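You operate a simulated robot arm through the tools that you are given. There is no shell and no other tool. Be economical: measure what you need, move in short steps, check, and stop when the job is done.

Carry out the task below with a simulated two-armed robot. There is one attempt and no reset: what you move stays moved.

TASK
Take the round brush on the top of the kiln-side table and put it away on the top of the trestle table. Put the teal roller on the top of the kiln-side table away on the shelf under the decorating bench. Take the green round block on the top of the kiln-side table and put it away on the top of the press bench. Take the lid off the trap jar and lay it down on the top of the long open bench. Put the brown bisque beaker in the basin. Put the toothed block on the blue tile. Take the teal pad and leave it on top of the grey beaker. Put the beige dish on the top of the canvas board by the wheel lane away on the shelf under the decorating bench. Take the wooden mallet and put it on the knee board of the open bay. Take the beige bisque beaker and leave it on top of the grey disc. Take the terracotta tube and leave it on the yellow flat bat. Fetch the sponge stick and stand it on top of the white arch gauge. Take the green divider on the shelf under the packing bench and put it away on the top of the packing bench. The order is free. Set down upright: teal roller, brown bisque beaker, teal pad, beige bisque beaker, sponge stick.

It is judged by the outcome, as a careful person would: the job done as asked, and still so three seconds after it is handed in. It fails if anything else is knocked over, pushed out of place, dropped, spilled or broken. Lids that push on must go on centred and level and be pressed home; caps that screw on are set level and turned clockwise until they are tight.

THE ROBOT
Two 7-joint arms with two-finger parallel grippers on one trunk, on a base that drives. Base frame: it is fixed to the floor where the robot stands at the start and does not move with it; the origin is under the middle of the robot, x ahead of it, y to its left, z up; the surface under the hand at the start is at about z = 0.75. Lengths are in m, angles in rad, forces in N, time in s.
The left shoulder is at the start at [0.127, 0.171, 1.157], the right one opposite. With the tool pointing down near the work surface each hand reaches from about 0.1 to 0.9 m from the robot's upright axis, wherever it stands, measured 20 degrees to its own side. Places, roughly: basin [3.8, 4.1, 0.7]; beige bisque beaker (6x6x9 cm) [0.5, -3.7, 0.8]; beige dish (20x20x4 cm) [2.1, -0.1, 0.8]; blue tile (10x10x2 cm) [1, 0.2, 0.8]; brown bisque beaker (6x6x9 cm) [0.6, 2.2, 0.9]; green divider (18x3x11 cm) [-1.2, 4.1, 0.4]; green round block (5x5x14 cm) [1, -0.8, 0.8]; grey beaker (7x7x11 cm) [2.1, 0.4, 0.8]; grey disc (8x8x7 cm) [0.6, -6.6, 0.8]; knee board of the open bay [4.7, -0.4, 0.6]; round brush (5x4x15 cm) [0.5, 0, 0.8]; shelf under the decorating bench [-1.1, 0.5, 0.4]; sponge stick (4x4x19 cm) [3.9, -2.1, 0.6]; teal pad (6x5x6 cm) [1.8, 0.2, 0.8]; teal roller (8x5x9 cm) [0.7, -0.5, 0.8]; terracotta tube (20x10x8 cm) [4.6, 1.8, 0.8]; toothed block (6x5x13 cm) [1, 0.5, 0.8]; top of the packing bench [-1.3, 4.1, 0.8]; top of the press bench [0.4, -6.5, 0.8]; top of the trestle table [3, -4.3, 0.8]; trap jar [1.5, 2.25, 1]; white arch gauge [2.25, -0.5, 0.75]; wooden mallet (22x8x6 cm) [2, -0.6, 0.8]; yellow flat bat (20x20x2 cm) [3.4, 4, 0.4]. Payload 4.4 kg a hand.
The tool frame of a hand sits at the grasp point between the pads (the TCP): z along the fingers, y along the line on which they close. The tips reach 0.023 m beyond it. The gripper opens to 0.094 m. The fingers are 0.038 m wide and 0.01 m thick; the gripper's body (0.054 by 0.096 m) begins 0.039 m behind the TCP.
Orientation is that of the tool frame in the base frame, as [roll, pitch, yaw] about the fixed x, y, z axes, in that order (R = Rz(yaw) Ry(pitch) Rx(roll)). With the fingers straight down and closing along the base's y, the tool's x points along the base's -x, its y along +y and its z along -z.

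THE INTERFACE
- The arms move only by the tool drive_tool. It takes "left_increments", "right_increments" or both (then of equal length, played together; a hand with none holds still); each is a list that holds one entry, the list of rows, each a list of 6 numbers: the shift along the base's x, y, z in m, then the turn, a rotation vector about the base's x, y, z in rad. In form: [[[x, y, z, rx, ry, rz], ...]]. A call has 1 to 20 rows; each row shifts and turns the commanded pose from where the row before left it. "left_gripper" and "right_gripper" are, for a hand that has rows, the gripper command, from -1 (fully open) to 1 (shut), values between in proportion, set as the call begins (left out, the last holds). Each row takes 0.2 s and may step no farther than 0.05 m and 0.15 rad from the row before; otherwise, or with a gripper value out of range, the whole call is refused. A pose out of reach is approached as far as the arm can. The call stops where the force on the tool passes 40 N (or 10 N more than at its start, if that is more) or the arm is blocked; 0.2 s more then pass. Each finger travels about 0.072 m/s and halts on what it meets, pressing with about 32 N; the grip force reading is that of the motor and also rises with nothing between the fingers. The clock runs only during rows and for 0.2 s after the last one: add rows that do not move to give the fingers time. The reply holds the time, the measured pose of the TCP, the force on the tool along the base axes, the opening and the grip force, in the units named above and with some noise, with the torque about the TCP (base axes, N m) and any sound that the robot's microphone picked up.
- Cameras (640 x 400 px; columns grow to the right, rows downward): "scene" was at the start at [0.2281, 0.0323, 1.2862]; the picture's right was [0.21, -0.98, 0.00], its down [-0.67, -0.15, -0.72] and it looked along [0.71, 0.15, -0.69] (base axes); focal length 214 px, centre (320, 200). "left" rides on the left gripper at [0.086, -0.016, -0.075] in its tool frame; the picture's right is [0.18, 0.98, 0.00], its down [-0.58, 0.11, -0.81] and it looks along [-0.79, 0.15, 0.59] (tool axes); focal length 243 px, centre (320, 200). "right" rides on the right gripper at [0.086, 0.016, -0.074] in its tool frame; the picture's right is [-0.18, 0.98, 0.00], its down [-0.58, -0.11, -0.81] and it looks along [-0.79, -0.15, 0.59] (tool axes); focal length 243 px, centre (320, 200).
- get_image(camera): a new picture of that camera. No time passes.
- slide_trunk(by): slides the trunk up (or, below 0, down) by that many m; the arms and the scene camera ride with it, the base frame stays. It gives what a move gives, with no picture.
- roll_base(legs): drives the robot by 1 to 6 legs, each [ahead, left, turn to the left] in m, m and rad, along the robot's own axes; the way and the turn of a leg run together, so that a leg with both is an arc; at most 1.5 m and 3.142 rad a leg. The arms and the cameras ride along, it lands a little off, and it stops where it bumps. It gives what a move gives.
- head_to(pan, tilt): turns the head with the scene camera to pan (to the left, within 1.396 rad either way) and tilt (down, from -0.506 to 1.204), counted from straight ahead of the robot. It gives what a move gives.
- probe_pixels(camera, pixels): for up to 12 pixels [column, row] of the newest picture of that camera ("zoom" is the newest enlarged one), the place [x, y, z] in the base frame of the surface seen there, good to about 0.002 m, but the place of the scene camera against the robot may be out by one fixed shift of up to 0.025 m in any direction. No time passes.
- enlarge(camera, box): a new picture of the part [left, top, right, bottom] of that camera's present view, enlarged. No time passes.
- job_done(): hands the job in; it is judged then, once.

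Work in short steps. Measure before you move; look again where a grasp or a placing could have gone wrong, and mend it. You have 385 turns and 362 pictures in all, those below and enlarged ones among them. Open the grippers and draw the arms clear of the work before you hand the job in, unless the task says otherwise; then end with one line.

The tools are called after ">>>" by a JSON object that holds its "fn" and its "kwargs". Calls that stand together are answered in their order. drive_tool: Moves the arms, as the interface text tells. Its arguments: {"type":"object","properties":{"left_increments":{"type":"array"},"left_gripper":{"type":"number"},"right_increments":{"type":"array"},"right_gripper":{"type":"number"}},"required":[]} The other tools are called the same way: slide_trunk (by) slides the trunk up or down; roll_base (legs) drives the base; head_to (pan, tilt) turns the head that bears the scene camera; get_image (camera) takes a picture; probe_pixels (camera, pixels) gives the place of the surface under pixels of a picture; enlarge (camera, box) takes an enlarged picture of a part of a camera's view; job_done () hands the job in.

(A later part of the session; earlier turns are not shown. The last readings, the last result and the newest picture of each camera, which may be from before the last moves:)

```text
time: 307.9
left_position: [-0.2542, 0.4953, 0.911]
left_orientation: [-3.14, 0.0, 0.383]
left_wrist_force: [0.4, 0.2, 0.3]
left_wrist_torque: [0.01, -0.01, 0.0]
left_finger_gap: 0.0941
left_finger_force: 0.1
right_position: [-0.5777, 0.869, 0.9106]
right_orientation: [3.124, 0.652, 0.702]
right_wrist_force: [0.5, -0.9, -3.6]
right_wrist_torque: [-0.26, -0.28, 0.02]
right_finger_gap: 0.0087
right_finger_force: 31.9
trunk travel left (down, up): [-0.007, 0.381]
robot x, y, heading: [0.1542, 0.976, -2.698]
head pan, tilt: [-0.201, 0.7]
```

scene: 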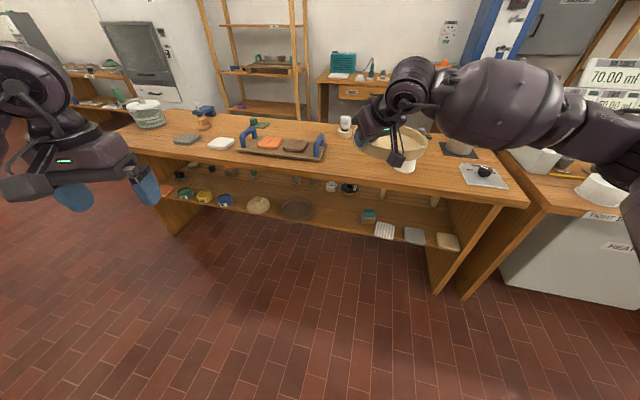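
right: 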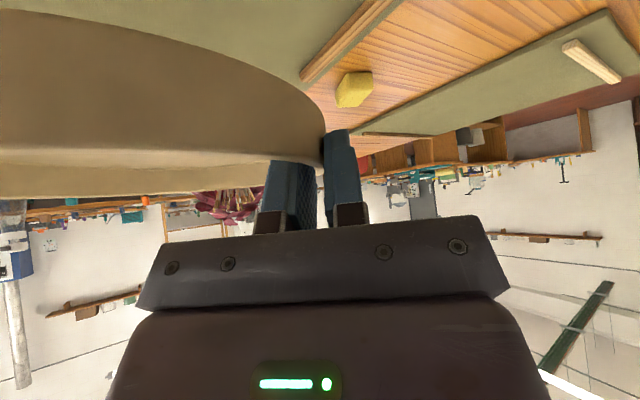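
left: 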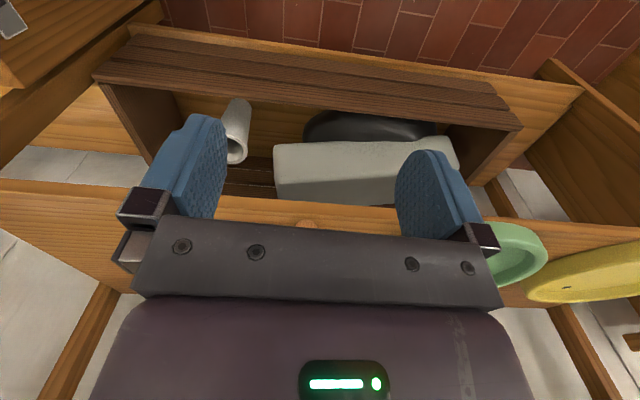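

Good. I lower the hand in front of the bench to about z 0.58.

>>> {"fn": "drive_tool", "kwargs": {"right_increments": [[[-0.005, -0.013, -0.042, 0, 0, 0], [-0.005, -0.013, -0.042, 0, 0, 0], [-0.005, -0.013, -0.042, 0, 0, 0], [-0.005, -0.013, -0.042, 0, 0, 0], [-0.005, -0.013, -0.042, 0, 0, 0], [-0.005, -0.013, -0.042, 0, 0, 0], [-0.005, -0.013, -0.042, 0, 0, 0], [-0.005, -0.013, -0.036, 0, 0, 0], [0, 0, 0, 0, 0, 0]]]}}

>>> {"fn": "get_image", "kwargs": {"camera": "scene"}}

```text
time: 309.9
left_position: [-0.2545, 0.4965, 0.9105]
left_orientation: [-3.138, -0.002, 0.384]
left_wrist_force: [-0.3, -0.2, -0.2]
left_wrist_torque: [-0.01, -0.03, 0.0]
left_finger_gap: 0.094
left_finger_force: 0.0
right_position: [-0.6188, 0.7653, 0.5792]
right_orientation: [3.124, 0.651, 0.701]
right_wrist_force: [0.1, 0.2, -3.2]
right_wrist_torque: [-0.27, -0.25, 0.01]
right_finger_gap: 0.009
right_finger_force: 32.1
trunk travel left (down, up): [-0.007, 0.381]
robot x, y, heading: [0.1552, 0.9753, -2.692]
head pan, tilt: [-0.201, 0.7]
```

```text
227 pictures are left
```

scene: 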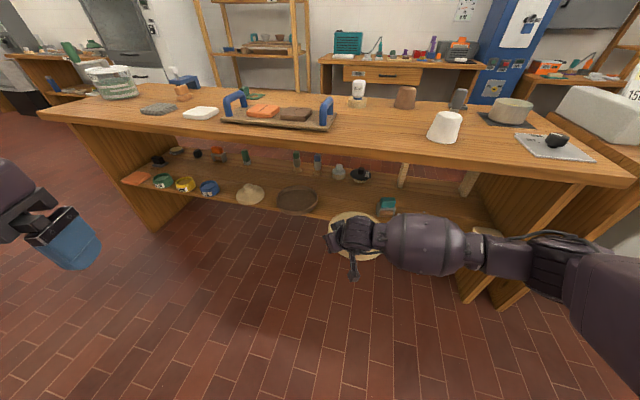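

All within reach. I move in further, to x≈-0.80, staying above the roller's height.

>>> {"fn": "drive_tool", "kwargs": {"right_increments": [[[-0.04, -0.008, -0.003, 0, 0, 0], [-0.04, -0.008, -0.003, 0, 0, 0], [-0.04, -0.008, -0.003, 0, 0, 0], [-0.04, -0.008, -0.003, 0, 0, 0], [-0.03, -0.008, -0.003, 0, 0, 0], [0, 0, 0, 0, 0, 0]]]}}

>>> {"fn": "get_image", "kwargs": {"camera": "scene"}}

>>> {"fn": "enlarge", "kwargs": {"camera": "scene", "box": [250, 130, 500, 290]}}

```text
time: 311.3
left_position: [-0.2548, 0.4976, 0.9104]
left_orientation: [-3.141, -0.004, 0.382]
left_wrist_force: [-0.7, -0.1, 0.0]
left_wrist_torque: [0.0, -0.02, -0.01]
left_finger_gap: 0.0942
left_finger_force: 0.0
right_position: [-0.8078, 0.7258, 0.5638]
right_orientation: [3.122, 0.651, 0.703]
right_wrist_force: [0.5, 0.0, -3.7]
right_wrist_torque: [-0.26, -0.27, 0.01]
right_finger_gap: 0.0091
right_finger_force: 31.5
trunk travel left (down, up): [-0.007, 0.381]
robot x, y, heading: [0.1531, 0.9767, -2.698]
head pan, tilt: [-0.201, 0.7]
```

```text
226 pictures are left
```

scene: 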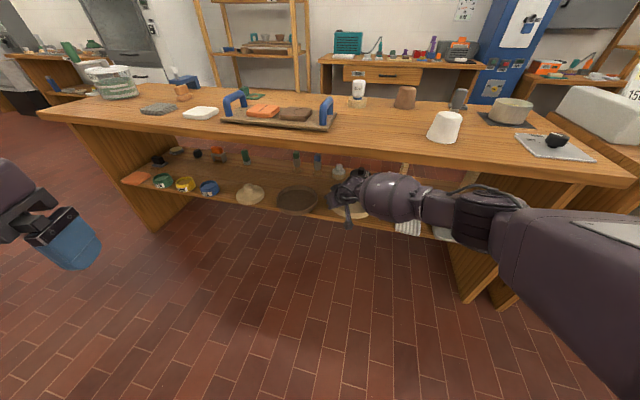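

```text
2.50 times, centred on (375, 210) of scene
```

zoom: 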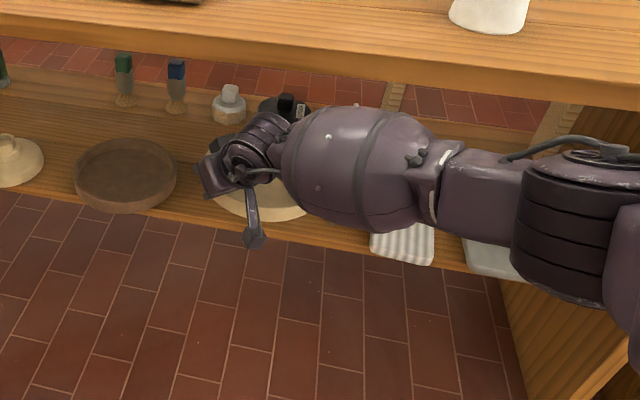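

I check with the right camera what lies around the dish.

>>> {"fn": "get_image", "kwargs": {"camera": "right"}}

>>> {"fn": "probe_pixels", "kwargs": {"camera": "scene", "pixels": [[390, 175], [440, 200], [350, 215], [338, 212], [372, 212], [320, 195], [310, 190], [490, 195]]}}

```text
224 pictures are left
```

right: 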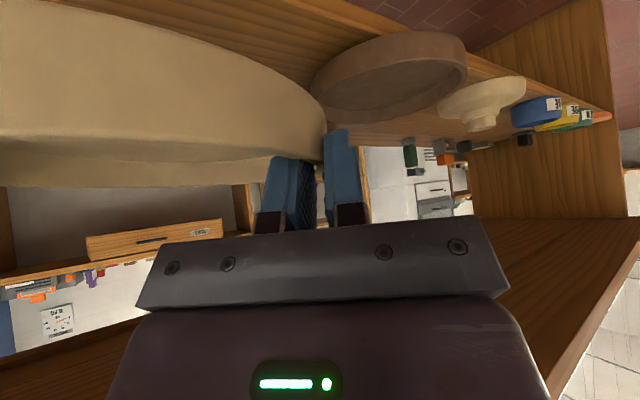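

```text
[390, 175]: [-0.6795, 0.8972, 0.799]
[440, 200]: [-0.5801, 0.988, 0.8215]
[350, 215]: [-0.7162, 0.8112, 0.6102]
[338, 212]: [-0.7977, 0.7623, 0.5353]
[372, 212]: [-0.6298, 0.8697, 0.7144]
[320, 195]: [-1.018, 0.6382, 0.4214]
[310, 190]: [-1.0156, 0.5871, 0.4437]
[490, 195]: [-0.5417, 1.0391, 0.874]
```

I probe the dark disc's edge from the wrist camera to get it in arm coordinates.

>>> {"fn": "probe_pixels", "kwargs": {"camera": "right", "pixels": [[318, 70], [325, 105], [355, 50], [420, 40], [400, 100], [465, 60], [312, 75], [335, 55]]}}

```text
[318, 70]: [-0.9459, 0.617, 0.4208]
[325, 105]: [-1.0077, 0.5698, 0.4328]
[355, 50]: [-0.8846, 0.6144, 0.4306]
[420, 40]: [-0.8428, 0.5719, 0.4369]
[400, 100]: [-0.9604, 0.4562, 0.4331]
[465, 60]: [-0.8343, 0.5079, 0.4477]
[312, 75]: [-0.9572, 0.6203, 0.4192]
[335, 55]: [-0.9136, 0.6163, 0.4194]
```

Arm-frame free span: disc edge y≈0.615 to roller ≈0.897. Target dish centre (-0.965,0.756), i.e. TCP (-0.906,0.687,0.463). I shift left and lower, then go in.

>>> {"fn": "drive_tool", "kwargs": {"right_increments": [[[0, -0.02, -0.015, 0, 0, 0], [0, -0.019, -0.02, 0, 0, 0], [-0.02, 0, -0.02, 0, 0, 0], [-0.025, 0, -0.01, 0, 0, 0], [-0.025, 0, -0.01, 0, 0, 0], [-0.028, 0, -0.01, 0, 0, 0], [0, 0, 0, 0, 0, 0]]]}}

>>> {"fn": "get_image", "kwargs": {"camera": "right"}}

>>> {"fn": "enlarge", "kwargs": {"camera": "scene", "box": [250, 130, 500, 290]}}

```text
time: 312.9
left_position: [-0.2554, 0.4959, 0.9111]
left_orientation: [-3.139, -0.004, 0.383]
left_wrist_force: [0.7, -0.1, -0.1]
left_wrist_torque: [0.01, 0.03, 0.0]
left_finger_gap: 0.0938
left_finger_force: 0.0
right_position: [-0.8212, 0.6901, 0.5254]
right_orientation: [3.126, 0.653, 0.703]
right_wrist_force: [-0.9, 0.1, -4.3]
right_wrist_torque: [-0.24, -0.25, -0.01]
right_finger_gap: 0.009
right_finger_force: 31.5
right hand out of reach, approached as far as the arm can: row 3, 4, 5, 6
trunk travel left (down, up): [-0.007, 0.381]
robot x, y, heading: [0.1508, 0.9737, -2.697]
head pan, tilt: [-0.201, 0.7]
```

```text
223 pictures are left
```

right: 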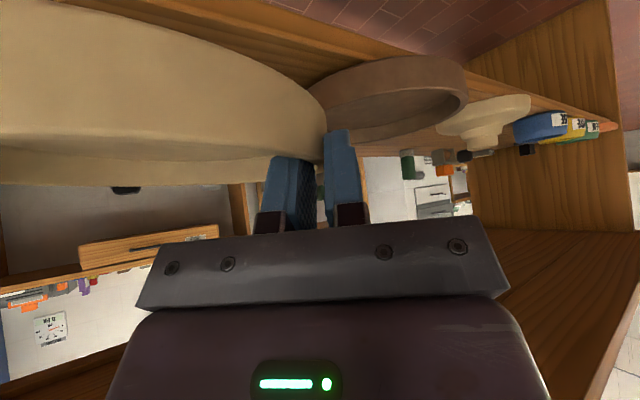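

```text
2.50 times, centred on (375, 210) of scene
```

zoom: 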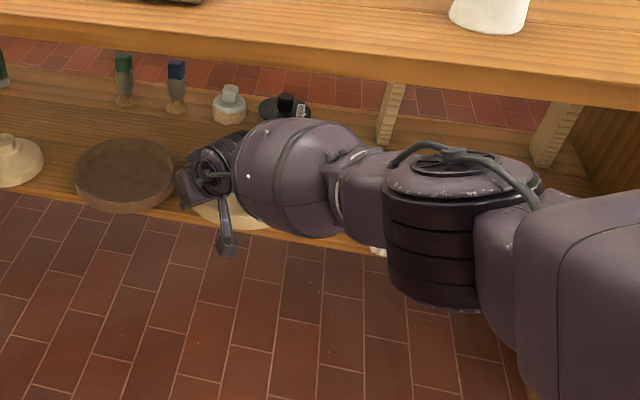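

The arm is at full stretch. I lift 3 cm, offset right 4 cm, and drive the base 0.1 m nearer along its heading.

>>> {"fn": "drive_tool", "kwargs": {"right_increments": [[[0, 0.01, 0.03, 0, 0, 0], [0.01, 0.03, 0, 0, 0, 0], [0, 0, 0, 0, 0, 0]]]}}

>>> {"fn": "roll_base", "kwargs": {"legs": [[0.1, 0, 0]]}}

>>> {"fn": "get_image", "kwargs": {"camera": "right"}}

```text
time: 313.7
left_position: [-0.2548, 0.4957, 0.9106]
left_orientation: [-3.14, -0.002, 0.384]
left_wrist_force: [0.6, 0.3, 0.5]
left_wrist_torque: [0.02, 0.03, 0.0]
left_finger_gap: 0.094
left_finger_force: 0.1
right_position: [-0.809, 0.7273, 0.553]
right_orientation: [3.123, 0.652, 0.704]
right_wrist_force: [0.3, 0.8, -5.2]
right_wrist_torque: [-0.28, -0.25, 0.03]
right_finger_gap: 0.0089
right_finger_force: 32.0
trunk travel left (down, up): [-0.007, 0.381]
robot x, y, heading: [0.1548, 0.9776, -2.7]
head pan, tilt: [-0.201, 0.7]
```

```text
time: 315.1
left_position: [-0.3467, 0.4522, 0.9113]
left_orientation: [-3.141, -0.002, 0.381]
left_wrist_force: [0.1, -0.1, 0.4]
left_wrist_torque: [0.01, -0.02, 0.0]
left_finger_gap: 0.0942
left_finger_force: 0.1
right_position: [-0.8765, 0.6882, 0.5248]
right_orientation: [3.118, 0.607, 0.724]
right_wrist_force: [-0.5, -0.4, -4.1]
right_wrist_torque: [-0.23, -0.31, 0.01]
right_finger_gap: 0.0089
right_finger_force: 31.7
trunk travel left (down, up): [-0.007, 0.381]
robot x, y, heading: [0.0605, 0.9313, -2.691]
head pan, tilt: [-0.201, 0.7]
stopped in leg 1: the robot was blocked; the commanded pose is now the measured one
```

```text
221 pictures are left
```

right: 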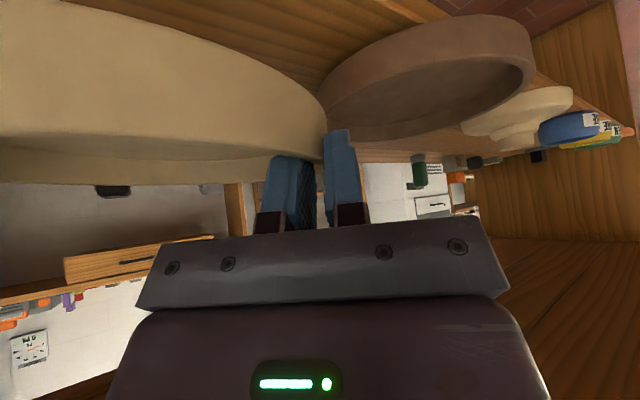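

The forearm met the bench's front edge. I look before doing anything else.

>>> {"fn": "get_image", "kwargs": {"camera": "scene"}}

>>> {"fn": "enlarge", "kwargs": {"camera": "scene", "box": [250, 130, 500, 290]}}

>>> {"fn": "probe_pixels", "kwargs": {"camera": "zoom", "pixels": [[280, 130], [350, 150], [440, 160], [330, 90], [450, 100], [400, 180], [220, 160], [520, 200]]}}

```text
220 pictures are left
```

scene: 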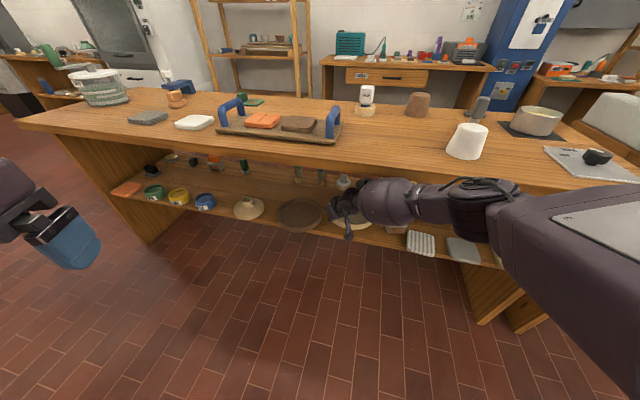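

```text
2.50 times, centred on (375, 210) of scene
```

zoom: 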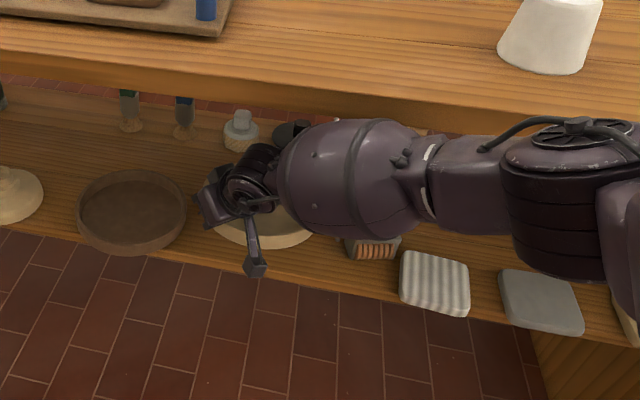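

```text
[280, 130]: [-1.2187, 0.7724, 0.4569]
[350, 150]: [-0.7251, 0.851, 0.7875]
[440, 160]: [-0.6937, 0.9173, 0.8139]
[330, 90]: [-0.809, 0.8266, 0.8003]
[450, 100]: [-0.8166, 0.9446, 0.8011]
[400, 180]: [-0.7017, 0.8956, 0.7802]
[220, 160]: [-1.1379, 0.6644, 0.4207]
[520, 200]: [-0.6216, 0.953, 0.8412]
```

The forearm's top touches the bench's front. I pull back 3 cm, lower 5 cm, and see.

>>> {"fn": "drive_tool", "kwargs": {"right_increments": [[[0.03, 0.01, 0, 0, 0, 0], [0, 0, -0.02, 0, 0, 0], [0, 0, -0.02, 0, 0, 0], [0, 0, -0.015, 0, 0, 0], [0, 0, 0, 0, 0, 0]]]}}

>>> {"fn": "enlarge", "kwargs": {"camera": "scene", "box": [250, 130, 500, 290]}}

>>> {"fn": "probe_pixels", "kwargs": {"camera": "zoom", "pixels": [[350, 150], [430, 170], [400, 180], [530, 160], [210, 180], [230, 225], [300, 240]]}}

```text
time: 316.3
left_position: [-0.3471, 0.4531, 0.9117]
left_orientation: [-3.139, -0.001, 0.381]
left_wrist_force: [-0.1, -0.3, -0.3]
left_wrist_torque: [-0.03, -0.01, -0.01]
left_finger_gap: 0.0939
left_finger_force: 0.0
right_position: [-0.8469, 0.699, 0.4702]
right_orientation: [3.117, 0.611, 0.721]
right_wrist_force: [-0.5, -0.9, -1.5]
right_wrist_torque: [-0.15, 0.15, 0.08]
right_finger_gap: 0.0085
right_finger_force: 32.1
trunk travel left (down, up): [-0.007, 0.381]
robot x, y, heading: [0.0621, 0.9303, -2.696]
head pan, tilt: [-0.201, 0.7]
```

```text
2.50 times, centred on (375, 210) of scene
```

zoom: 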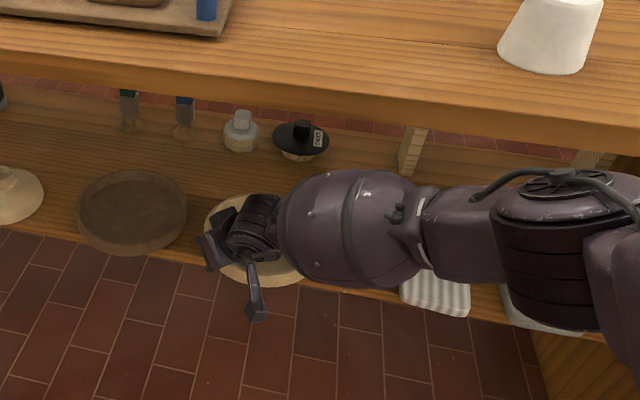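

```text
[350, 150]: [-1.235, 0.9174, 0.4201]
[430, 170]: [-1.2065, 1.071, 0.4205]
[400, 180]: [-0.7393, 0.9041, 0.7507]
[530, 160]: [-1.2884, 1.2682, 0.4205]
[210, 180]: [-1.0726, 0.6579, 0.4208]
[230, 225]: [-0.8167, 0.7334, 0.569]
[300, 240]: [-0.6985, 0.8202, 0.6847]
```

The dish's far edge is just touching the shelf (slight tilt). I lift 12 mm, restore the tilt, and slide in the rest.

>>> {"fn": "drive_tool", "kwargs": {"right_increments": [[[0, 0, 0.012, 0, 0, 0], [0, 0, 0.0, -0.026, 0.031, -0.02], [-0.02, -0.004, 0, 0, 0, 0], [-0.02, -0.004, 0, 0, 0, 0], [-0.015, -0.004, 0, 0, 0, 0], [0, 0, 0, 0, 0, 0]]]}}

>>> {"fn": "get_image", "kwargs": {"camera": "right"}}

>>> {"fn": "enlarge", "kwargs": {"camera": "scene", "box": [250, 130, 500, 290]}}

```text
time: 317.7
left_position: [-0.3467, 0.4524, 0.9111]
left_orientation: [-3.137, -0.005, 0.38]
left_wrist_force: [-1.0, 0.8, 0.7]
left_wrist_torque: [0.04, -0.03, -0.01]
left_finger_gap: 0.0941
left_finger_force: 0.0
right_position: [-0.8959, 0.688, 0.4803]
right_orientation: [3.118, 0.65, 0.701]
right_wrist_force: [-0.7, 0.6, -3.9]
right_wrist_torque: [-0.26, -0.27, 0.0]
right_finger_gap: 0.009
right_finger_force: 31.8
right hand out of reach, approached as far as the arm can: row 5
trunk travel left (down, up): [-0.007, 0.381]
robot x, y, heading: [0.0613, 0.9263, -2.699]
head pan, tilt: [-0.201, 0.7]
```

```text
217 pictures are left
```

right: 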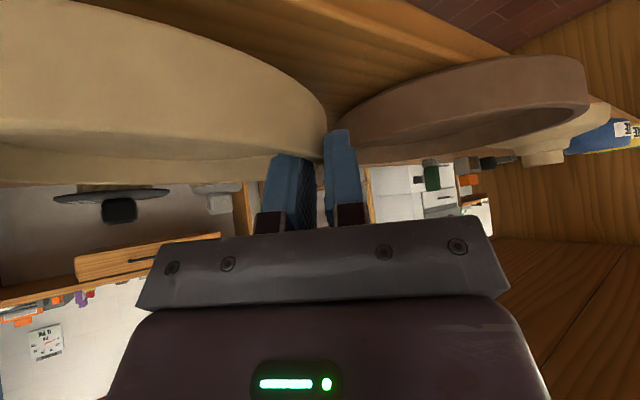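

```text
2.50 times, centred on (375, 210) of scene
```

zoom: 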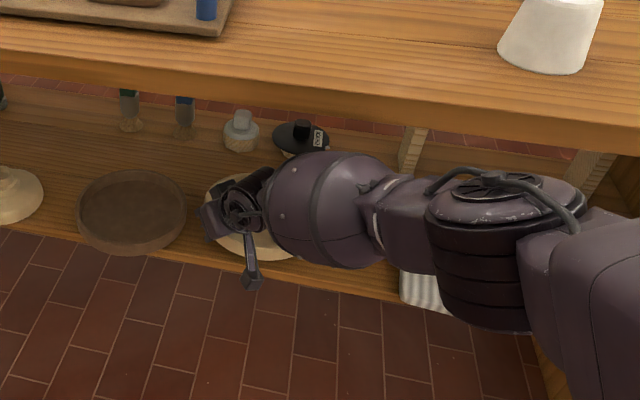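

The dish is over its place (centre ≈(-0.955,0.757)). I lower to contact.

>>> {"fn": "drive_tool", "kwargs": {"right_increments": [[[0, 0, -0.008, 0, 0, 0], [0, 0, -0.005, 0, 0, 0], [0, 0, -0.004, 0, 0, 0], [0, 0, -0.003, 0, 0, 0], [0, 0, 0, 0, 0, 0]]]}}

```text
time: 318.9
left_position: [-0.3473, 0.4528, 0.9106]
left_orientation: [-3.139, -0.002, 0.379]
left_wrist_force: [-0.2, 0.3, 0.6]
left_wrist_torque: [0.01, 0.03, 0.02]
left_finger_gap: 0.0941
left_finger_force: 0.0
right_position: [-0.894, 0.689, 0.4682]
right_orientation: [3.12, 0.651, 0.701]
right_wrist_force: [-0.7, -0.7, -1.8]
right_wrist_torque: [0.02, -0.01, 0.15]
right_finger_gap: 0.0085
right_finger_force: 32.2
right hand out of reach, approached as far as the arm can: row 3
trunk travel left (down, up): [-0.007, 0.381]
robot x, y, heading: [0.059, 0.9305, -2.698]
head pan, tilt: [-0.201, 0.7]
```

It is touching now; I lower the trunk 5 mm to seat it.

>>> {"fn": "slide_trunk", "kwargs": {"by": -0.005}}

```text
time: 319.4
left_position: [-0.3459, 0.4533, 0.9058]
left_orientation: [-3.138, -0.002, 0.38]
left_wrist_force: [0.2, 0.3, 0.0]
left_wrist_torque: [0.02, -0.01, 0.0]
left_finger_gap: 0.0939
left_finger_force: 0.0
right_position: [-0.8939, 0.6865, 0.4649]
right_orientation: [3.12, 0.651, 0.7]
right_wrist_force: [0.1, -1.6, 5.7]
right_wrist_torque: [0.11, 0.05, 0.02]
right_finger_gap: 0.0085
right_finger_force: 32.1
trunk travel left (down, up): [-0.002, 0.386]
robot x, y, heading: [0.0634, 0.9273, -2.697]
head pan, tilt: [-0.201, 0.7]
```

Seated (Fz +5.7). I open to about 4.5 cm, slip the fingers up and back along the tool axis, and withdraw.

>>> {"fn": "drive_tool", "kwargs": {"right_increments": [[[0, 0, 0, 0, 0, 0], [0, 0, 0, 0, 0, 0], [0, 0, 0, 0, 0, 0], [0.01, 0.008, 0.016, 0, 0, 0], [0.012, 0.01, 0.016, 0, 0, 0], [0.02, 0.016, 0.01, 0, 0, 0], [0, 0, 0, 0, 0, 0]]], "right_gripper": 0.0}}

>>> {"fn": "get_image", "kwargs": {"camera": "right"}}

>>> {"fn": "enlarge", "kwargs": {"camera": "scene", "box": [250, 130, 500, 290]}}

```text
time: 321.0
left_position: [-0.3463, 0.4513, 0.9054]
left_orientation: [-3.138, -0.004, 0.381]
left_wrist_force: [-0.1, 0.0, 0.2]
left_wrist_torque: [-0.03, 0.04, 0.0]
left_finger_gap: 0.0943
left_finger_force: 0.0
right_position: [-0.852, 0.7209, 0.5062]
right_orientation: [3.118, 0.651, 0.702]
right_wrist_force: [-0.3, -0.4, -0.4]
right_wrist_torque: [0.02, 0.01, -0.02]
right_finger_gap: 0.047
right_finger_force: 0.0
trunk travel left (down, up): [-0.002, 0.386]
robot x, y, heading: [0.0614, 0.9298, -2.696]
head pan, tilt: [-0.201, 0.7]
```

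```text
215 pictures are left
```

right: 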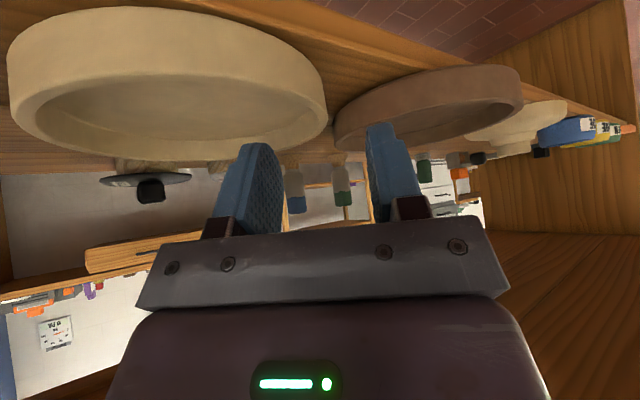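

```text
2.50 times, centred on (375, 210) of scene
```

zoom: 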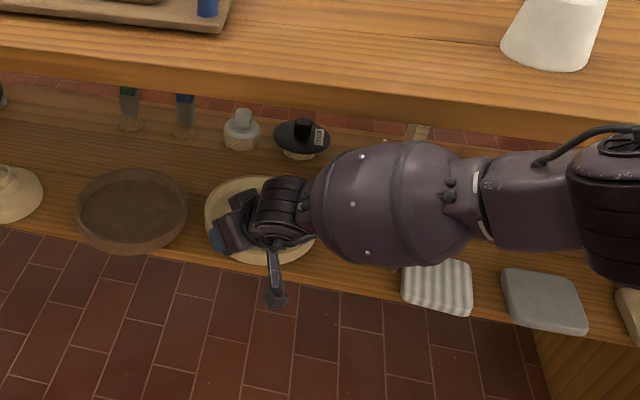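

The dish rests on the shelf between its neighbours. I back the base out, then raise the trunk and straighten up.

>>> {"fn": "roll_base", "kwargs": {"legs": [[-0.22, 0, 0]]}}

>>> {"fn": "slide_trunk", "kwargs": {"by": 0.165}}

>>> {"fn": "drive_tool", "kwargs": {"right_increments": [[[0.01, 0.01, 0.04, 0.0836, -0.0996, 0], [0.01, 0.01, 0.04, 0.0836, -0.0996, 0], [0.01, 0.01, 0.04, 0.0836, -0.0996, 0], [0.01, 0.01, 0.04, 0.0836, -0.0996, 0], [0.01, 0.01, 0.04, 0.0836, -0.0996, 0], [0.01, 0.01, 0.04, 0, 0, -0.13], [0.01, 0.01, 0.04, 0, 0, -0.13], [0.0, 0.0, 0.04, 0, 0, 0], [0.0, 0.0, 0.04, 0, 0, 0], [0.0, 0.0, 0.04, 0, 0, 0]]], "right_gripper": -1}}

>>> {"fn": "enlarge", "kwargs": {"camera": "scene", "box": [200, 150, 440, 310]}}

```text
time: 322.7
left_position: [-0.1503, 0.5461, 0.9068]
left_orientation: [-3.137, -0.001, 0.382]
left_wrist_force: [-0.3, -0.8, -0.3]
left_wrist_torque: [-0.03, -0.01, -0.03]
left_finger_gap: 0.094
left_finger_force: 0.2
right_position: [-0.6564, 0.815, 0.5064]
right_orientation: [3.118, 0.651, 0.701]
right_wrist_force: [0.6, 0.5, 0.7]
right_wrist_torque: [-0.01, 0.03, -0.02]
right_finger_gap: 0.047
right_finger_force: 0.1
trunk travel left (down, up): [-0.002, 0.386]
robot x, y, heading: [0.2572, 1.0207, -2.699]
head pan, tilt: [-0.201, 0.7]
```

```text
time: 324.6
left_position: [-0.1526, 0.545, 1.0688]
left_orientation: [-3.139, -0.007, 0.381]
left_wrist_force: [-0.5, 0.6, -0.5]
left_wrist_torque: [0.03, -0.01, 0.02]
left_finger_gap: 0.0942
left_finger_force: 0.0
right_position: [-0.6906, 0.7983, 0.8629]
right_orientation: [-3.069, 0.879, 0.769]
right_wrist_force: [-0.2, 0.0, 0.0]
right_wrist_torque: [-0.02, 0.02, 0.03]
right_finger_gap: 0.0469
right_finger_force: 0.0
trunk travel left (down, up): [-0.167, 0.221]
robot x, y, heading: [0.2571, 1.0255, -2.694]
head pan, tilt: [-0.201, 0.7]
```

```text
time: 326.8
left_position: [-0.1478, 0.5457, 1.072]
left_orientation: [-3.139, 0.0, 0.382]
left_wrist_force: [0.3, -0.2, 0.4]
left_wrist_torque: [0.02, 0.02, -0.01]
left_finger_gap: 0.094
left_finger_force: 0.0
right_position: [-0.6252, 0.8646, 1.2472]
right_orientation: [-3.108, 0.298, 0.486]
right_wrist_force: [1.1, 0.3, -0.5]
right_wrist_torque: [0.02, 0.01, 0.03]
right_finger_gap: 0.0939
right_finger_force: 0.3
right hand out of reach, approached as far as the arm can: row 5
trunk travel left (down, up): [-0.167, 0.221]
robot x, y, heading: [0.2616, 1.0239, -2.698]
head pan, tilt: [-0.201, 0.7]
```

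```text
2.50 times, centred on (320, 230) of scene
```

zoom: 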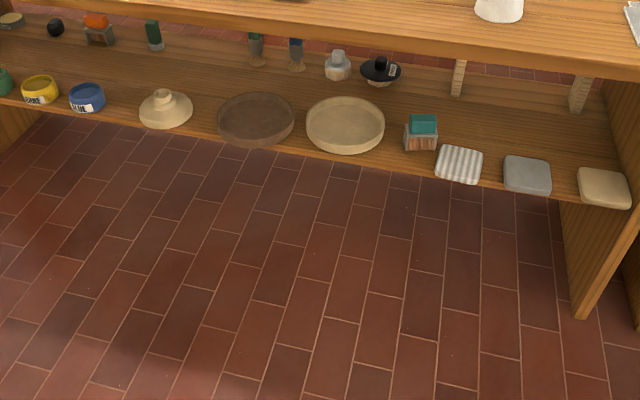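

Both items sit well on the shelf. Next is the green divider; I straighten the right hand and turn to face north (+y) to see the route.

>>> {"fn": "drive_tool", "kwargs": {"right_increments": [[[0.02, 0, -0.04, 0.07, -0.132, 0], [0.02, 0, -0.04, 0.07, -0.132, 0], [0.02, 0, -0.04, 0, 0, -0.04], [0, 0, -0.04, 0, 0, 0]]]}}

>>> {"fn": "roll_base", "kwargs": {"legs": [[0, 0, -2.02], [0, 0.25, 0]]}}

>>> {"fn": "head_to", "kwargs": {"pan": 0.3, "tilt": 0.45}}

>>> {"fn": "get_image", "kwargs": {"camera": "scene"}}

```text
time: 327.8
left_position: [-0.151, 0.5453, 1.0716]
left_orientation: [-3.138, -0.006, 0.38]
left_wrist_force: [0.7, -0.5, -0.5]
left_wrist_torque: [0.01, -0.02, 0.0]
left_finger_gap: 0.094
left_finger_force: 0.0
right_position: [-0.5684, 0.8641, 1.083]
right_orientation: [-3.108, -0.001, 0.442]
right_wrist_force: [0.4, -0.5, 0.0]
right_wrist_torque: [0.03, -0.05, -0.03]
right_finger_gap: 0.0941
right_finger_force: 0.0
trunk travel left (down, up): [-0.167, 0.221]
robot x, y, heading: [0.2563, 1.0237, -2.695]
head pan, tilt: [-0.201, 0.7]
```

```text
time: 335.5
left_position: [-0.2245, 1.6174, 1.0704]
left_orientation: [-3.137, -0.003, -1.674]
left_wrist_force: [-0.1, 0.2, 0.7]
left_wrist_torque: [0.0, -0.06, 0.02]
left_finger_gap: 0.094
left_finger_force: 0.0
right_position: [0.2517, 1.8391, 1.085]
right_orientation: [-3.109, 0.0, -1.613]
right_wrist_force: [-0.4, 0.1, 0.3]
right_wrist_torque: [0.01, -0.01, -0.03]
right_finger_gap: 0.0939
right_finger_force: 0.0
trunk travel left (down, up): [-0.167, 0.221]
robot x, y, heading: [0.0036, 1.0357, 1.524]
head pan, tilt: [-0.201, 0.7]
```

```text
time: 336.4
left_position: [-0.224, 1.6179, 1.07]
left_orientation: [-3.137, -0.003, -1.676]
left_wrist_force: [-0.2, 0.4, -0.1]
left_wrist_torque: [0.01, 0.02, -0.01]
left_finger_gap: 0.094
left_finger_force: 0.0
right_position: [0.2521, 1.8391, 1.0847]
right_orientation: [-3.109, 0.001, -1.613]
right_wrist_force: [0.2, -0.2, 0.3]
right_wrist_torque: [0.04, 0.02, 0.02]
right_finger_gap: 0.0938
right_finger_force: 0.0
trunk travel left (down, up): [-0.167, 0.221]
robot x, y, heading: [0.0069, 1.0337, 1.53]
head pan, tilt: [0.3, 0.45]
```

```text
212 pictures are left
```

scene: 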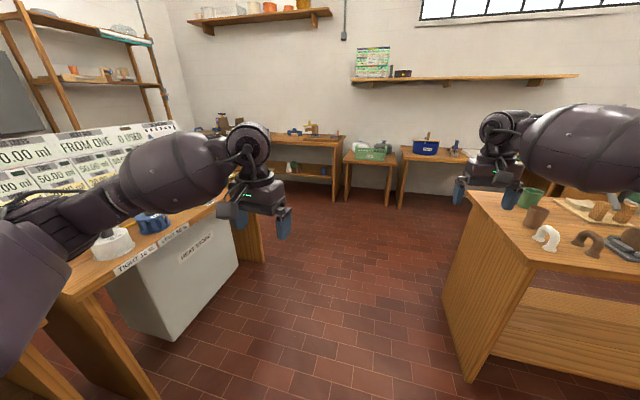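

I probe the packing bench, the right-hand bench's corner and the corridor.

>>> {"fn": "probe_pixels", "kwargs": {"camera": "scene", "pixels": [[335, 143], [332, 195], [285, 172], [300, 178], [475, 195], [535, 218], [525, 262], [468, 370], [260, 260], [350, 160], [240, 215], [290, 145]]}}

>>> {"fn": "enlarge", "kwargs": {"camera": "scene", "box": [440, 170, 640, 290]}}

```text
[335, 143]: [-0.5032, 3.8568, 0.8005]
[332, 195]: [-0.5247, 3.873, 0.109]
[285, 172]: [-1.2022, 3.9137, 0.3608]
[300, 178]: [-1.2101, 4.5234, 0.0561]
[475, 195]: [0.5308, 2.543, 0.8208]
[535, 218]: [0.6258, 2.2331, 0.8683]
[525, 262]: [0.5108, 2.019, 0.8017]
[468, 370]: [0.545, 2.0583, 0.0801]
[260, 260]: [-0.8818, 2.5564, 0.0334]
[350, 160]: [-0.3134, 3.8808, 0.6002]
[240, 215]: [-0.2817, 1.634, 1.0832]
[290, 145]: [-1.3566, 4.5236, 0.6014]
```

```text
3.20 times, centred on (540, 230) of scene
```

zoom: 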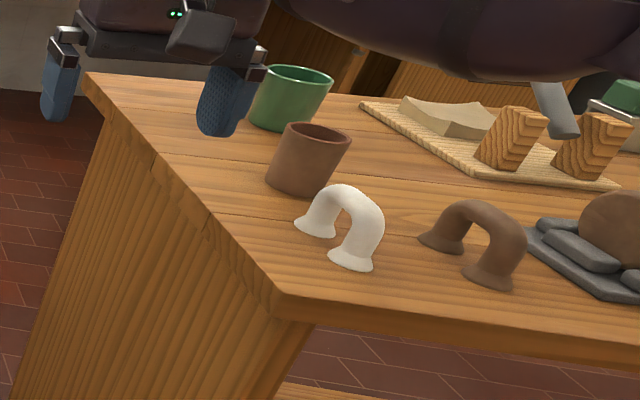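

Route is clear: ahead 2 m then left. The packing bench's front edge is at y≈3.86.

>>> {"fn": "roll_base", "kwargs": {"legs": [[0, 0, 0.04], [1.0, 0, 0], [1.0, 0, 0], [0, 1.1, 0]]}}

>>> {"fn": "head_to", "kwargs": {"pan": 0.0, "tilt": 0.75}}

>>> {"fn": "get_image", "kwargs": {"camera": "scene"}}

```text
time: 356.2
left_position: [-1.3502, 3.5894, 1.0704]
left_orientation: [-3.138, -0.005, -1.631]
left_wrist_force: [-0.2, 0.1, -0.5]
left_wrist_torque: [0.02, -0.01, 0.0]
left_finger_gap: 0.094
left_finger_force: 0.1
right_position: [-0.8853, 3.8313, 1.0841]
right_orientation: [-3.108, 0.001, -1.568]
right_wrist_force: [-0.2, 0.2, 0.4]
right_wrist_torque: [0.0, 0.02, 0.01]
right_finger_gap: 0.094
right_finger_force: 0.1
trunk travel left (down, up): [-0.167, 0.221]
robot x, y, heading: [-1.094, 3.0132, 1.576]
head pan, tilt: [0.3, 0.45]
```

```text
time: 357.0
left_position: [-1.35, 3.5893, 1.0708]
left_orientation: [-3.139, -0.002, -1.631]
left_wrist_force: [-0.2, -0.3, 0.0]
left_wrist_torque: [-0.01, -0.01, -0.01]
left_finger_gap: 0.094
left_finger_force: 0.0
right_position: [-0.8841, 3.8318, 1.0841]
right_orientation: [-3.108, 0.0, -1.568]
right_wrist_force: [0.0, -0.4, -0.5]
right_wrist_torque: [0.0, 0.01, -0.01]
right_finger_gap: 0.0937
right_finger_force: 0.0
trunk travel left (down, up): [-0.167, 0.221]
robot x, y, heading: [-1.0927, 3.0162, 1.576]
head pan, tilt: [0.0, 0.75]
```

```text
210 pictures are left
```

scene: 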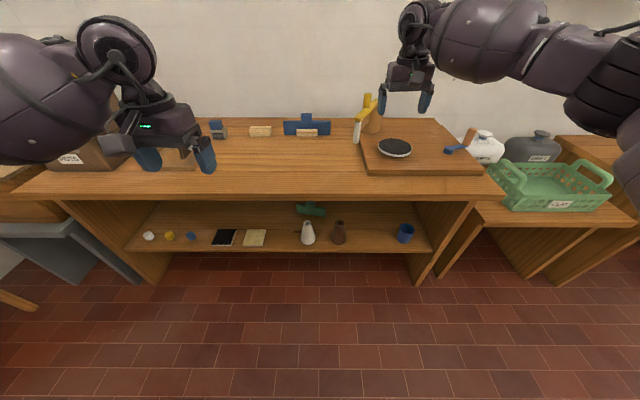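

The green divider is on the shelf at (311,210). I enlarge and probe it.

>>> {"fn": "enlarge", "kwargs": {"camera": "scene", "box": [220, 180, 430, 270]}}

>>> {"fn": "probe_pixels", "kwargs": {"camera": "scene", "pixels": [[296, 211], [326, 212], [311, 205], [311, 213], [308, 225], [308, 242], [340, 238], [275, 240], [290, 220], [345, 198], [330, 180], [300, 243]]}}

```text
3.05 times, centred on (325, 225) of scene
```

zoom: 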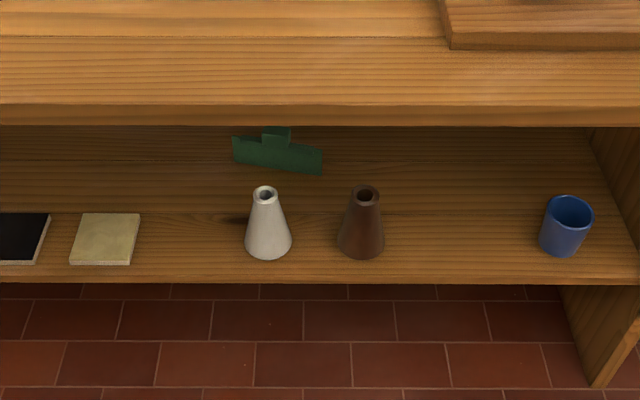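

```text
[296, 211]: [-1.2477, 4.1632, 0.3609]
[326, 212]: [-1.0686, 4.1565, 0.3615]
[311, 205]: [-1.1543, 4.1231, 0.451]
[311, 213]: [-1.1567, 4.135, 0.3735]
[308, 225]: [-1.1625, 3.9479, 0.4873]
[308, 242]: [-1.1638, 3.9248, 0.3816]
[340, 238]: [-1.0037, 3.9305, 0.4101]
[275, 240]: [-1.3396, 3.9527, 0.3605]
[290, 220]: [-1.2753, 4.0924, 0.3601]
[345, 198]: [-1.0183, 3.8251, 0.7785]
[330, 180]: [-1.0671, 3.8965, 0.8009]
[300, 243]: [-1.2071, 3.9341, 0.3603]
```

The divider's handle (6 cm wide) stands behind the white bottle, 0.3 m inside. I'll come in with the left hand tilted 60° and yawed 25° from the left side of the bottle, arm stretched. First I tuck the right hand up and orient the left hand.

>>> {"fn": "drive_tool", "kwargs": {"right_increments": [[[0, -0.045, 0.015, 0, 0, 0], [0, -0.045, 0.015, 0, 0, 0], [0, -0.045, 0.015, 0, 0, 0], [0, -0.045, 0.015, 0, 0, 0], [0, -0.045, 0.015, 0, 0, 0], [0, -0.045, 0.015, 0, 0, 0], [0, -0.03, 0.015, 0, 0, 0], [0, 0, 0.02, 0, 0, 0], [0, 0, 0.02, 0, 0, 0], [0, 0, 0, 0, 0, 0], [0, 0, 0, 0, 0, 0]]], "left_increments": [[[0, 0.045, 0, 0, 0, -0.127], [0, 0.045, 0, 0, 0, -0.127], [0, 0.045, 0, 0, 0, -0.127], [0, 0.0, 0, 0.1187, -0.0559, 0], [0, 0.0, 0, 0.1187, -0.0559, 0], [0, 0.0, 0, 0.1187, -0.0559, 0], [0, 0.0, 0, 0.1187, -0.0559, 0], [0, 0.0, 0, 0.1187, -0.0559, 0], [0, 0.0, 0, 0.1187, -0.0559, 0], [0, 0.0, 0, 0.1187, -0.0559, 0], [0, 0.0, 0, 0.1187, -0.0559, 0]]]}}

>>> {"fn": "slide_trunk", "kwargs": {"by": -0.16}}

>>> {"fn": "get_image", "kwargs": {"camera": "scene"}}

```text
time: 359.4
left_position: [-1.3504, 3.7238, 1.0717]
left_orientation: [-3.141, 1.049, -2.013]
left_wrist_force: [-0.4, 0.0, 0.1]
left_wrist_torque: [0.03, -0.02, 0.0]
left_finger_gap: 0.0939
left_finger_force: 0.0
right_position: [-0.8855, 3.5307, 1.2303]
right_orientation: [-3.108, 0.001, -1.566]
right_wrist_force: [-0.4, 0.2, -0.4]
right_wrist_torque: [-0.01, -0.02, -0.01]
right_finger_gap: 0.0941
right_finger_force: 0.0
trunk travel left (down, up): [-0.167, 0.221]
robot x, y, heading: [-1.0917, 3.0167, 1.575]
head pan, tilt: [0.0, 0.75]
```

```text
time: 361.3
left_position: [-1.3502, 3.7239, 0.9111]
left_orientation: [3.141, 1.048, -2.014]
left_wrist_force: [0.3, 0.0, 0.4]
left_wrist_torque: [0.0, 0.03, 0.0]
left_finger_gap: 0.0941
left_finger_force: 0.0
right_position: [-0.8839, 3.5303, 1.0721]
right_orientation: [-3.108, 0.003, -1.569]
right_wrist_force: [-0.7, -0.4, 0.2]
right_wrist_torque: [0.02, 0.01, 0.01]
right_finger_gap: 0.0936
right_finger_force: 0.0
trunk travel left (down, up): [-0.007, 0.381]
robot x, y, heading: [-1.0932, 3.0168, 1.572]
head pan, tilt: [0.0, 0.75]
```

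```text
208 pictures are left
```

scene: 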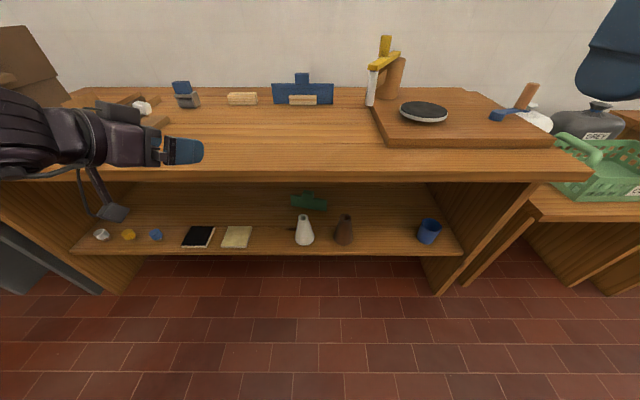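

Now I lower the left hand in front of the bench to z≈0.56.

>>> {"fn": "drive_tool", "kwargs": {"left_increments": [[[0, 0, -0.045, 0, 0, 0], [0, 0, -0.045, 0, 0, 0], [0, 0, -0.045, 0, 0, 0], [0, 0, -0.045, 0, 0, 0], [0, 0, -0.045, 0, 0, 0], [0, 0, -0.045, 0, 0, 0], [0, 0, -0.045, 0, 0, 0], [0, 0, -0.035, 0, 0, 0], [0, 0, 0, 0, 0, 0]]]}}

>>> {"fn": "get_image", "kwargs": {"camera": "scene"}}

>>> {"fn": "get_image", "kwargs": {"camera": "left"}}

```text
time: 363.3
left_position: [-1.3503, 3.7227, 0.5588]
left_orientation: [3.141, 1.048, -2.014]
left_wrist_force: [-0.5, -0.2, 0.2]
left_wrist_torque: [-0.01, -0.01, 0.0]
left_finger_gap: 0.0939
left_finger_force: 0.0
right_position: [-0.8851, 3.5319, 1.0689]
right_orientation: [-3.11, 0.002, -1.566]
right_wrist_force: [1.0, -0.2, 0.6]
right_wrist_torque: [0.01, 0.0, 0.01]
right_finger_gap: 0.0943
right_finger_force: 0.1
trunk travel left (down, up): [-0.007, 0.381]
robot x, y, heading: [-1.0917, 3.0145, 1.576]
head pan, tilt: [0.0, 0.75]
```

```text
207 pictures are left
```

scene: 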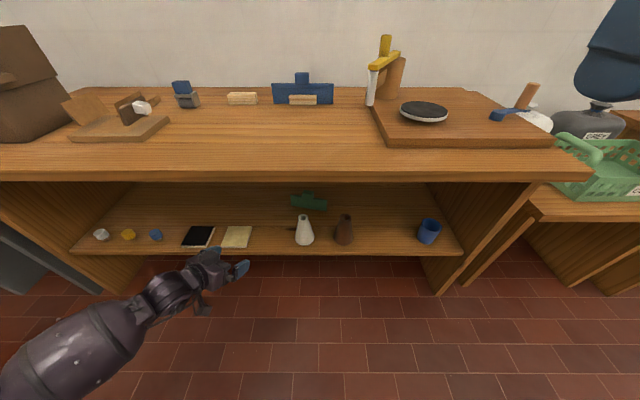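

```text
206 pictures are left
```

left: 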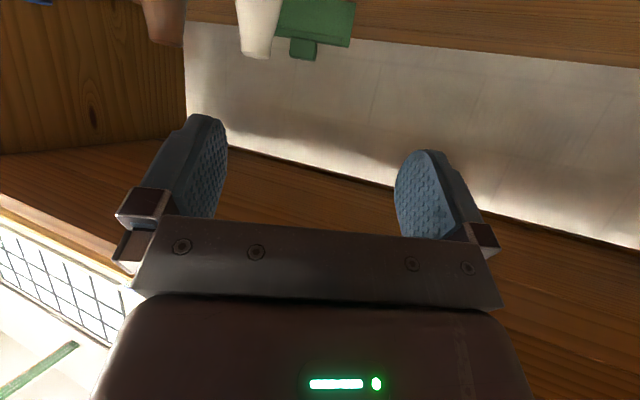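

The wrist camera sees the divider (310,25) with its handle (303,48) and the bottle. I probe them.

>>> {"fn": "probe_pixels", "kwargs": {"camera": "left", "pixels": [[291, 48], [316, 52], [303, 48], [303, 56], [285, 20], [350, 30], [345, 44], [262, 50], [270, 20], [240, 20], [260, 30], [320, 20]]}}

>>> {"fn": "enlarge", "kwargs": {"camera": "left", "box": [130, 0, 390, 80]}}

```text
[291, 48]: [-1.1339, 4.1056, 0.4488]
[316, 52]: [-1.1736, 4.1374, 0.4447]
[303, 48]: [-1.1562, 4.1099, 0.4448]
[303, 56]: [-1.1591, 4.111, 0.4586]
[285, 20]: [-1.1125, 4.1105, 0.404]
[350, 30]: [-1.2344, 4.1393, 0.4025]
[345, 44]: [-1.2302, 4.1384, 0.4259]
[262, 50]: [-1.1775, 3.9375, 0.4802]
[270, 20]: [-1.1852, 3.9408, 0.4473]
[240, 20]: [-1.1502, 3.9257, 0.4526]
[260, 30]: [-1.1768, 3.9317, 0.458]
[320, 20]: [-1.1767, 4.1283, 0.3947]
```

```text
2.46 times, centred on (260, 40) of left
```

zoom: 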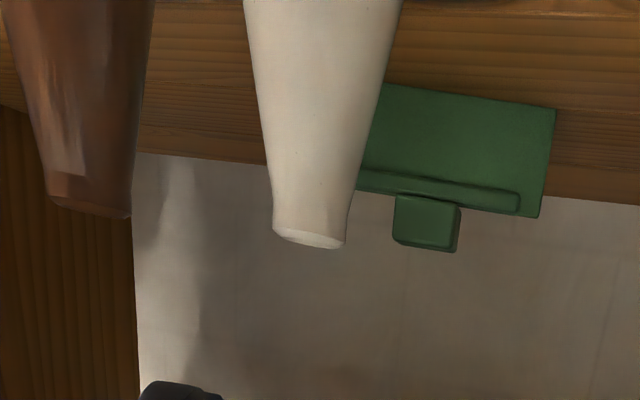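

The board is angled 13° and its handle is 4 cm wide at about (-1.153,4.122), z≈0.445. To keep the wrist camera clear of the bottle I use ~32° yaw. I stretch the arm in along x≈-1.34 at z 0.50 first.

>>> {"fn": "drive_tool", "kwargs": {"left_increments": [[[0, 0.04, -0.008, 0, 0, -0.06], [0, 0.04, -0.008, 0, 0, -0.06], [0, 0.04, -0.008, 0, 0, 0], [0, 0.04, -0.01, 0, 0, 0], [0, 0.04, -0.01, 0, 0, 0], [0, 0.03, -0.01, 0, 0, 0], [0, 0, 0, 0, 0, 0]]]}}

>>> {"fn": "get_image", "kwargs": {"camera": "scene"}}

>>> {"fn": "probe_pixels", "kwargs": {"camera": "scene", "pixels": [[160, 240], [130, 260], [100, 270], [180, 225], [200, 215], [300, 175]]}}

```text
time: 364.9
left_position: [-1.3499, 3.9552, 0.5072]
left_orientation: [-3.141, 1.046, -2.132]
left_wrist_force: [0.1, 0.6, 0.7]
left_wrist_torque: [0.0, -0.04, -0.02]
left_finger_gap: 0.0938
left_finger_force: 0.0
right_position: [-0.8842, 3.5319, 1.0697]
right_orientation: [-3.107, 0.001, -1.568]
right_wrist_force: [0.0, 0.3, -0.8]
right_wrist_torque: [0.04, 0.0, 0.02]
right_finger_gap: 0.0941
right_finger_force: 0.0
trunk travel left (down, up): [-0.007, 0.381]
robot x, y, heading: [-1.0963, 3.0143, 1.581]
head pan, tilt: [0.0, 0.75]
```

```text
204 pictures are left
```

scene: 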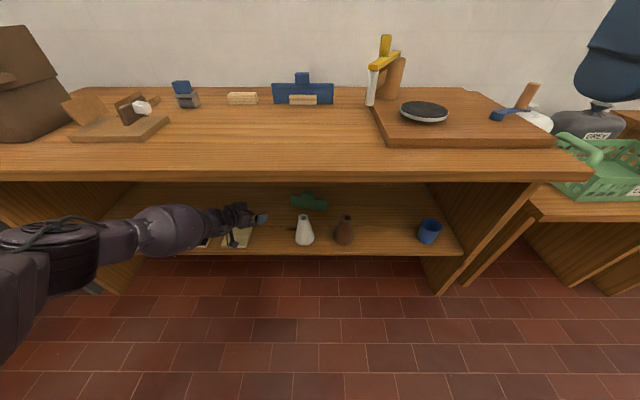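

```text
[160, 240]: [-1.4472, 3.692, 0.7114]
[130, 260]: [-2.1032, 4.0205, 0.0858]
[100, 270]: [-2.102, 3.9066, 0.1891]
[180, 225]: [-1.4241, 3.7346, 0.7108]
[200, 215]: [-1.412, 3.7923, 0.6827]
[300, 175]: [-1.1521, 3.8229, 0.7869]
```

The forearm stays below 0.72 near the bench edge. I roll the base ahead 0.11 m and check the view.

>>> {"fn": "roll_base", "kwargs": {"legs": [[0.11, 0, 0]]}}

>>> {"fn": "get_image", "kwargs": {"camera": "left"}}

>>> {"fn": "get_image", "kwargs": {"camera": "scene"}}

```text
time: 366.1
left_position: [-1.3505, 4.0635, 0.5066]
left_orientation: [-3.141, 1.044, -2.133]
left_wrist_force: [-0.3, -0.1, -1.6]
left_wrist_torque: [0.03, -0.02, -0.02]
left_finger_gap: 0.0938
left_finger_force: 0.1
right_position: [-0.8852, 3.6422, 1.0696]
right_orientation: [-3.11, -0.003, -1.567]
right_wrist_force: [-0.7, 0.7, -0.4]
right_wrist_torque: [-0.01, -0.01, -0.01]
right_finger_gap: 0.094
right_finger_force: 0.0
trunk travel left (down, up): [-0.007, 0.381]
robot x, y, heading: [-1.0917, 3.1315, 1.574]
head pan, tilt: [0.0, 0.75]
```

```text
203 pictures are left
```

left: 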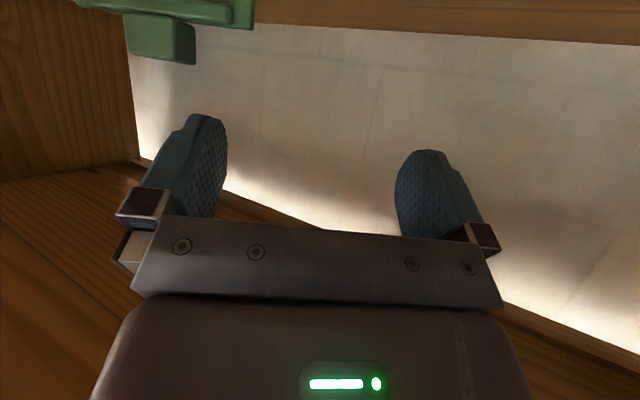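

```text
202 pictures are left
```

scene: 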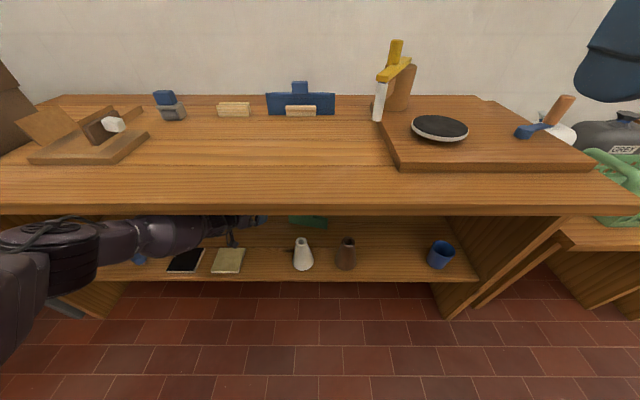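

I re-probe the handle from this closer view.

>>> {"fn": "probe_pixels", "kwargs": {"camera": "left", "pixels": [[130, 40], [165, 30], [165, 45], [190, 40], [178, 50], [175, 58], [194, 55], [245, 20], [220, 20], [150, 50]]}}

```text
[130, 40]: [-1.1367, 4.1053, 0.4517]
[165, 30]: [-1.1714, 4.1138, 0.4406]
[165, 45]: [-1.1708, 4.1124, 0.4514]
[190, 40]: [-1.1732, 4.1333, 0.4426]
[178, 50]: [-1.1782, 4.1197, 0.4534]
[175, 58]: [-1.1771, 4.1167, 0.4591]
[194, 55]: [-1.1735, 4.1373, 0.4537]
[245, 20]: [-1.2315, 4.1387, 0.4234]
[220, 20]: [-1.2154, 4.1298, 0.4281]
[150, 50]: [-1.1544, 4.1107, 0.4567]
```

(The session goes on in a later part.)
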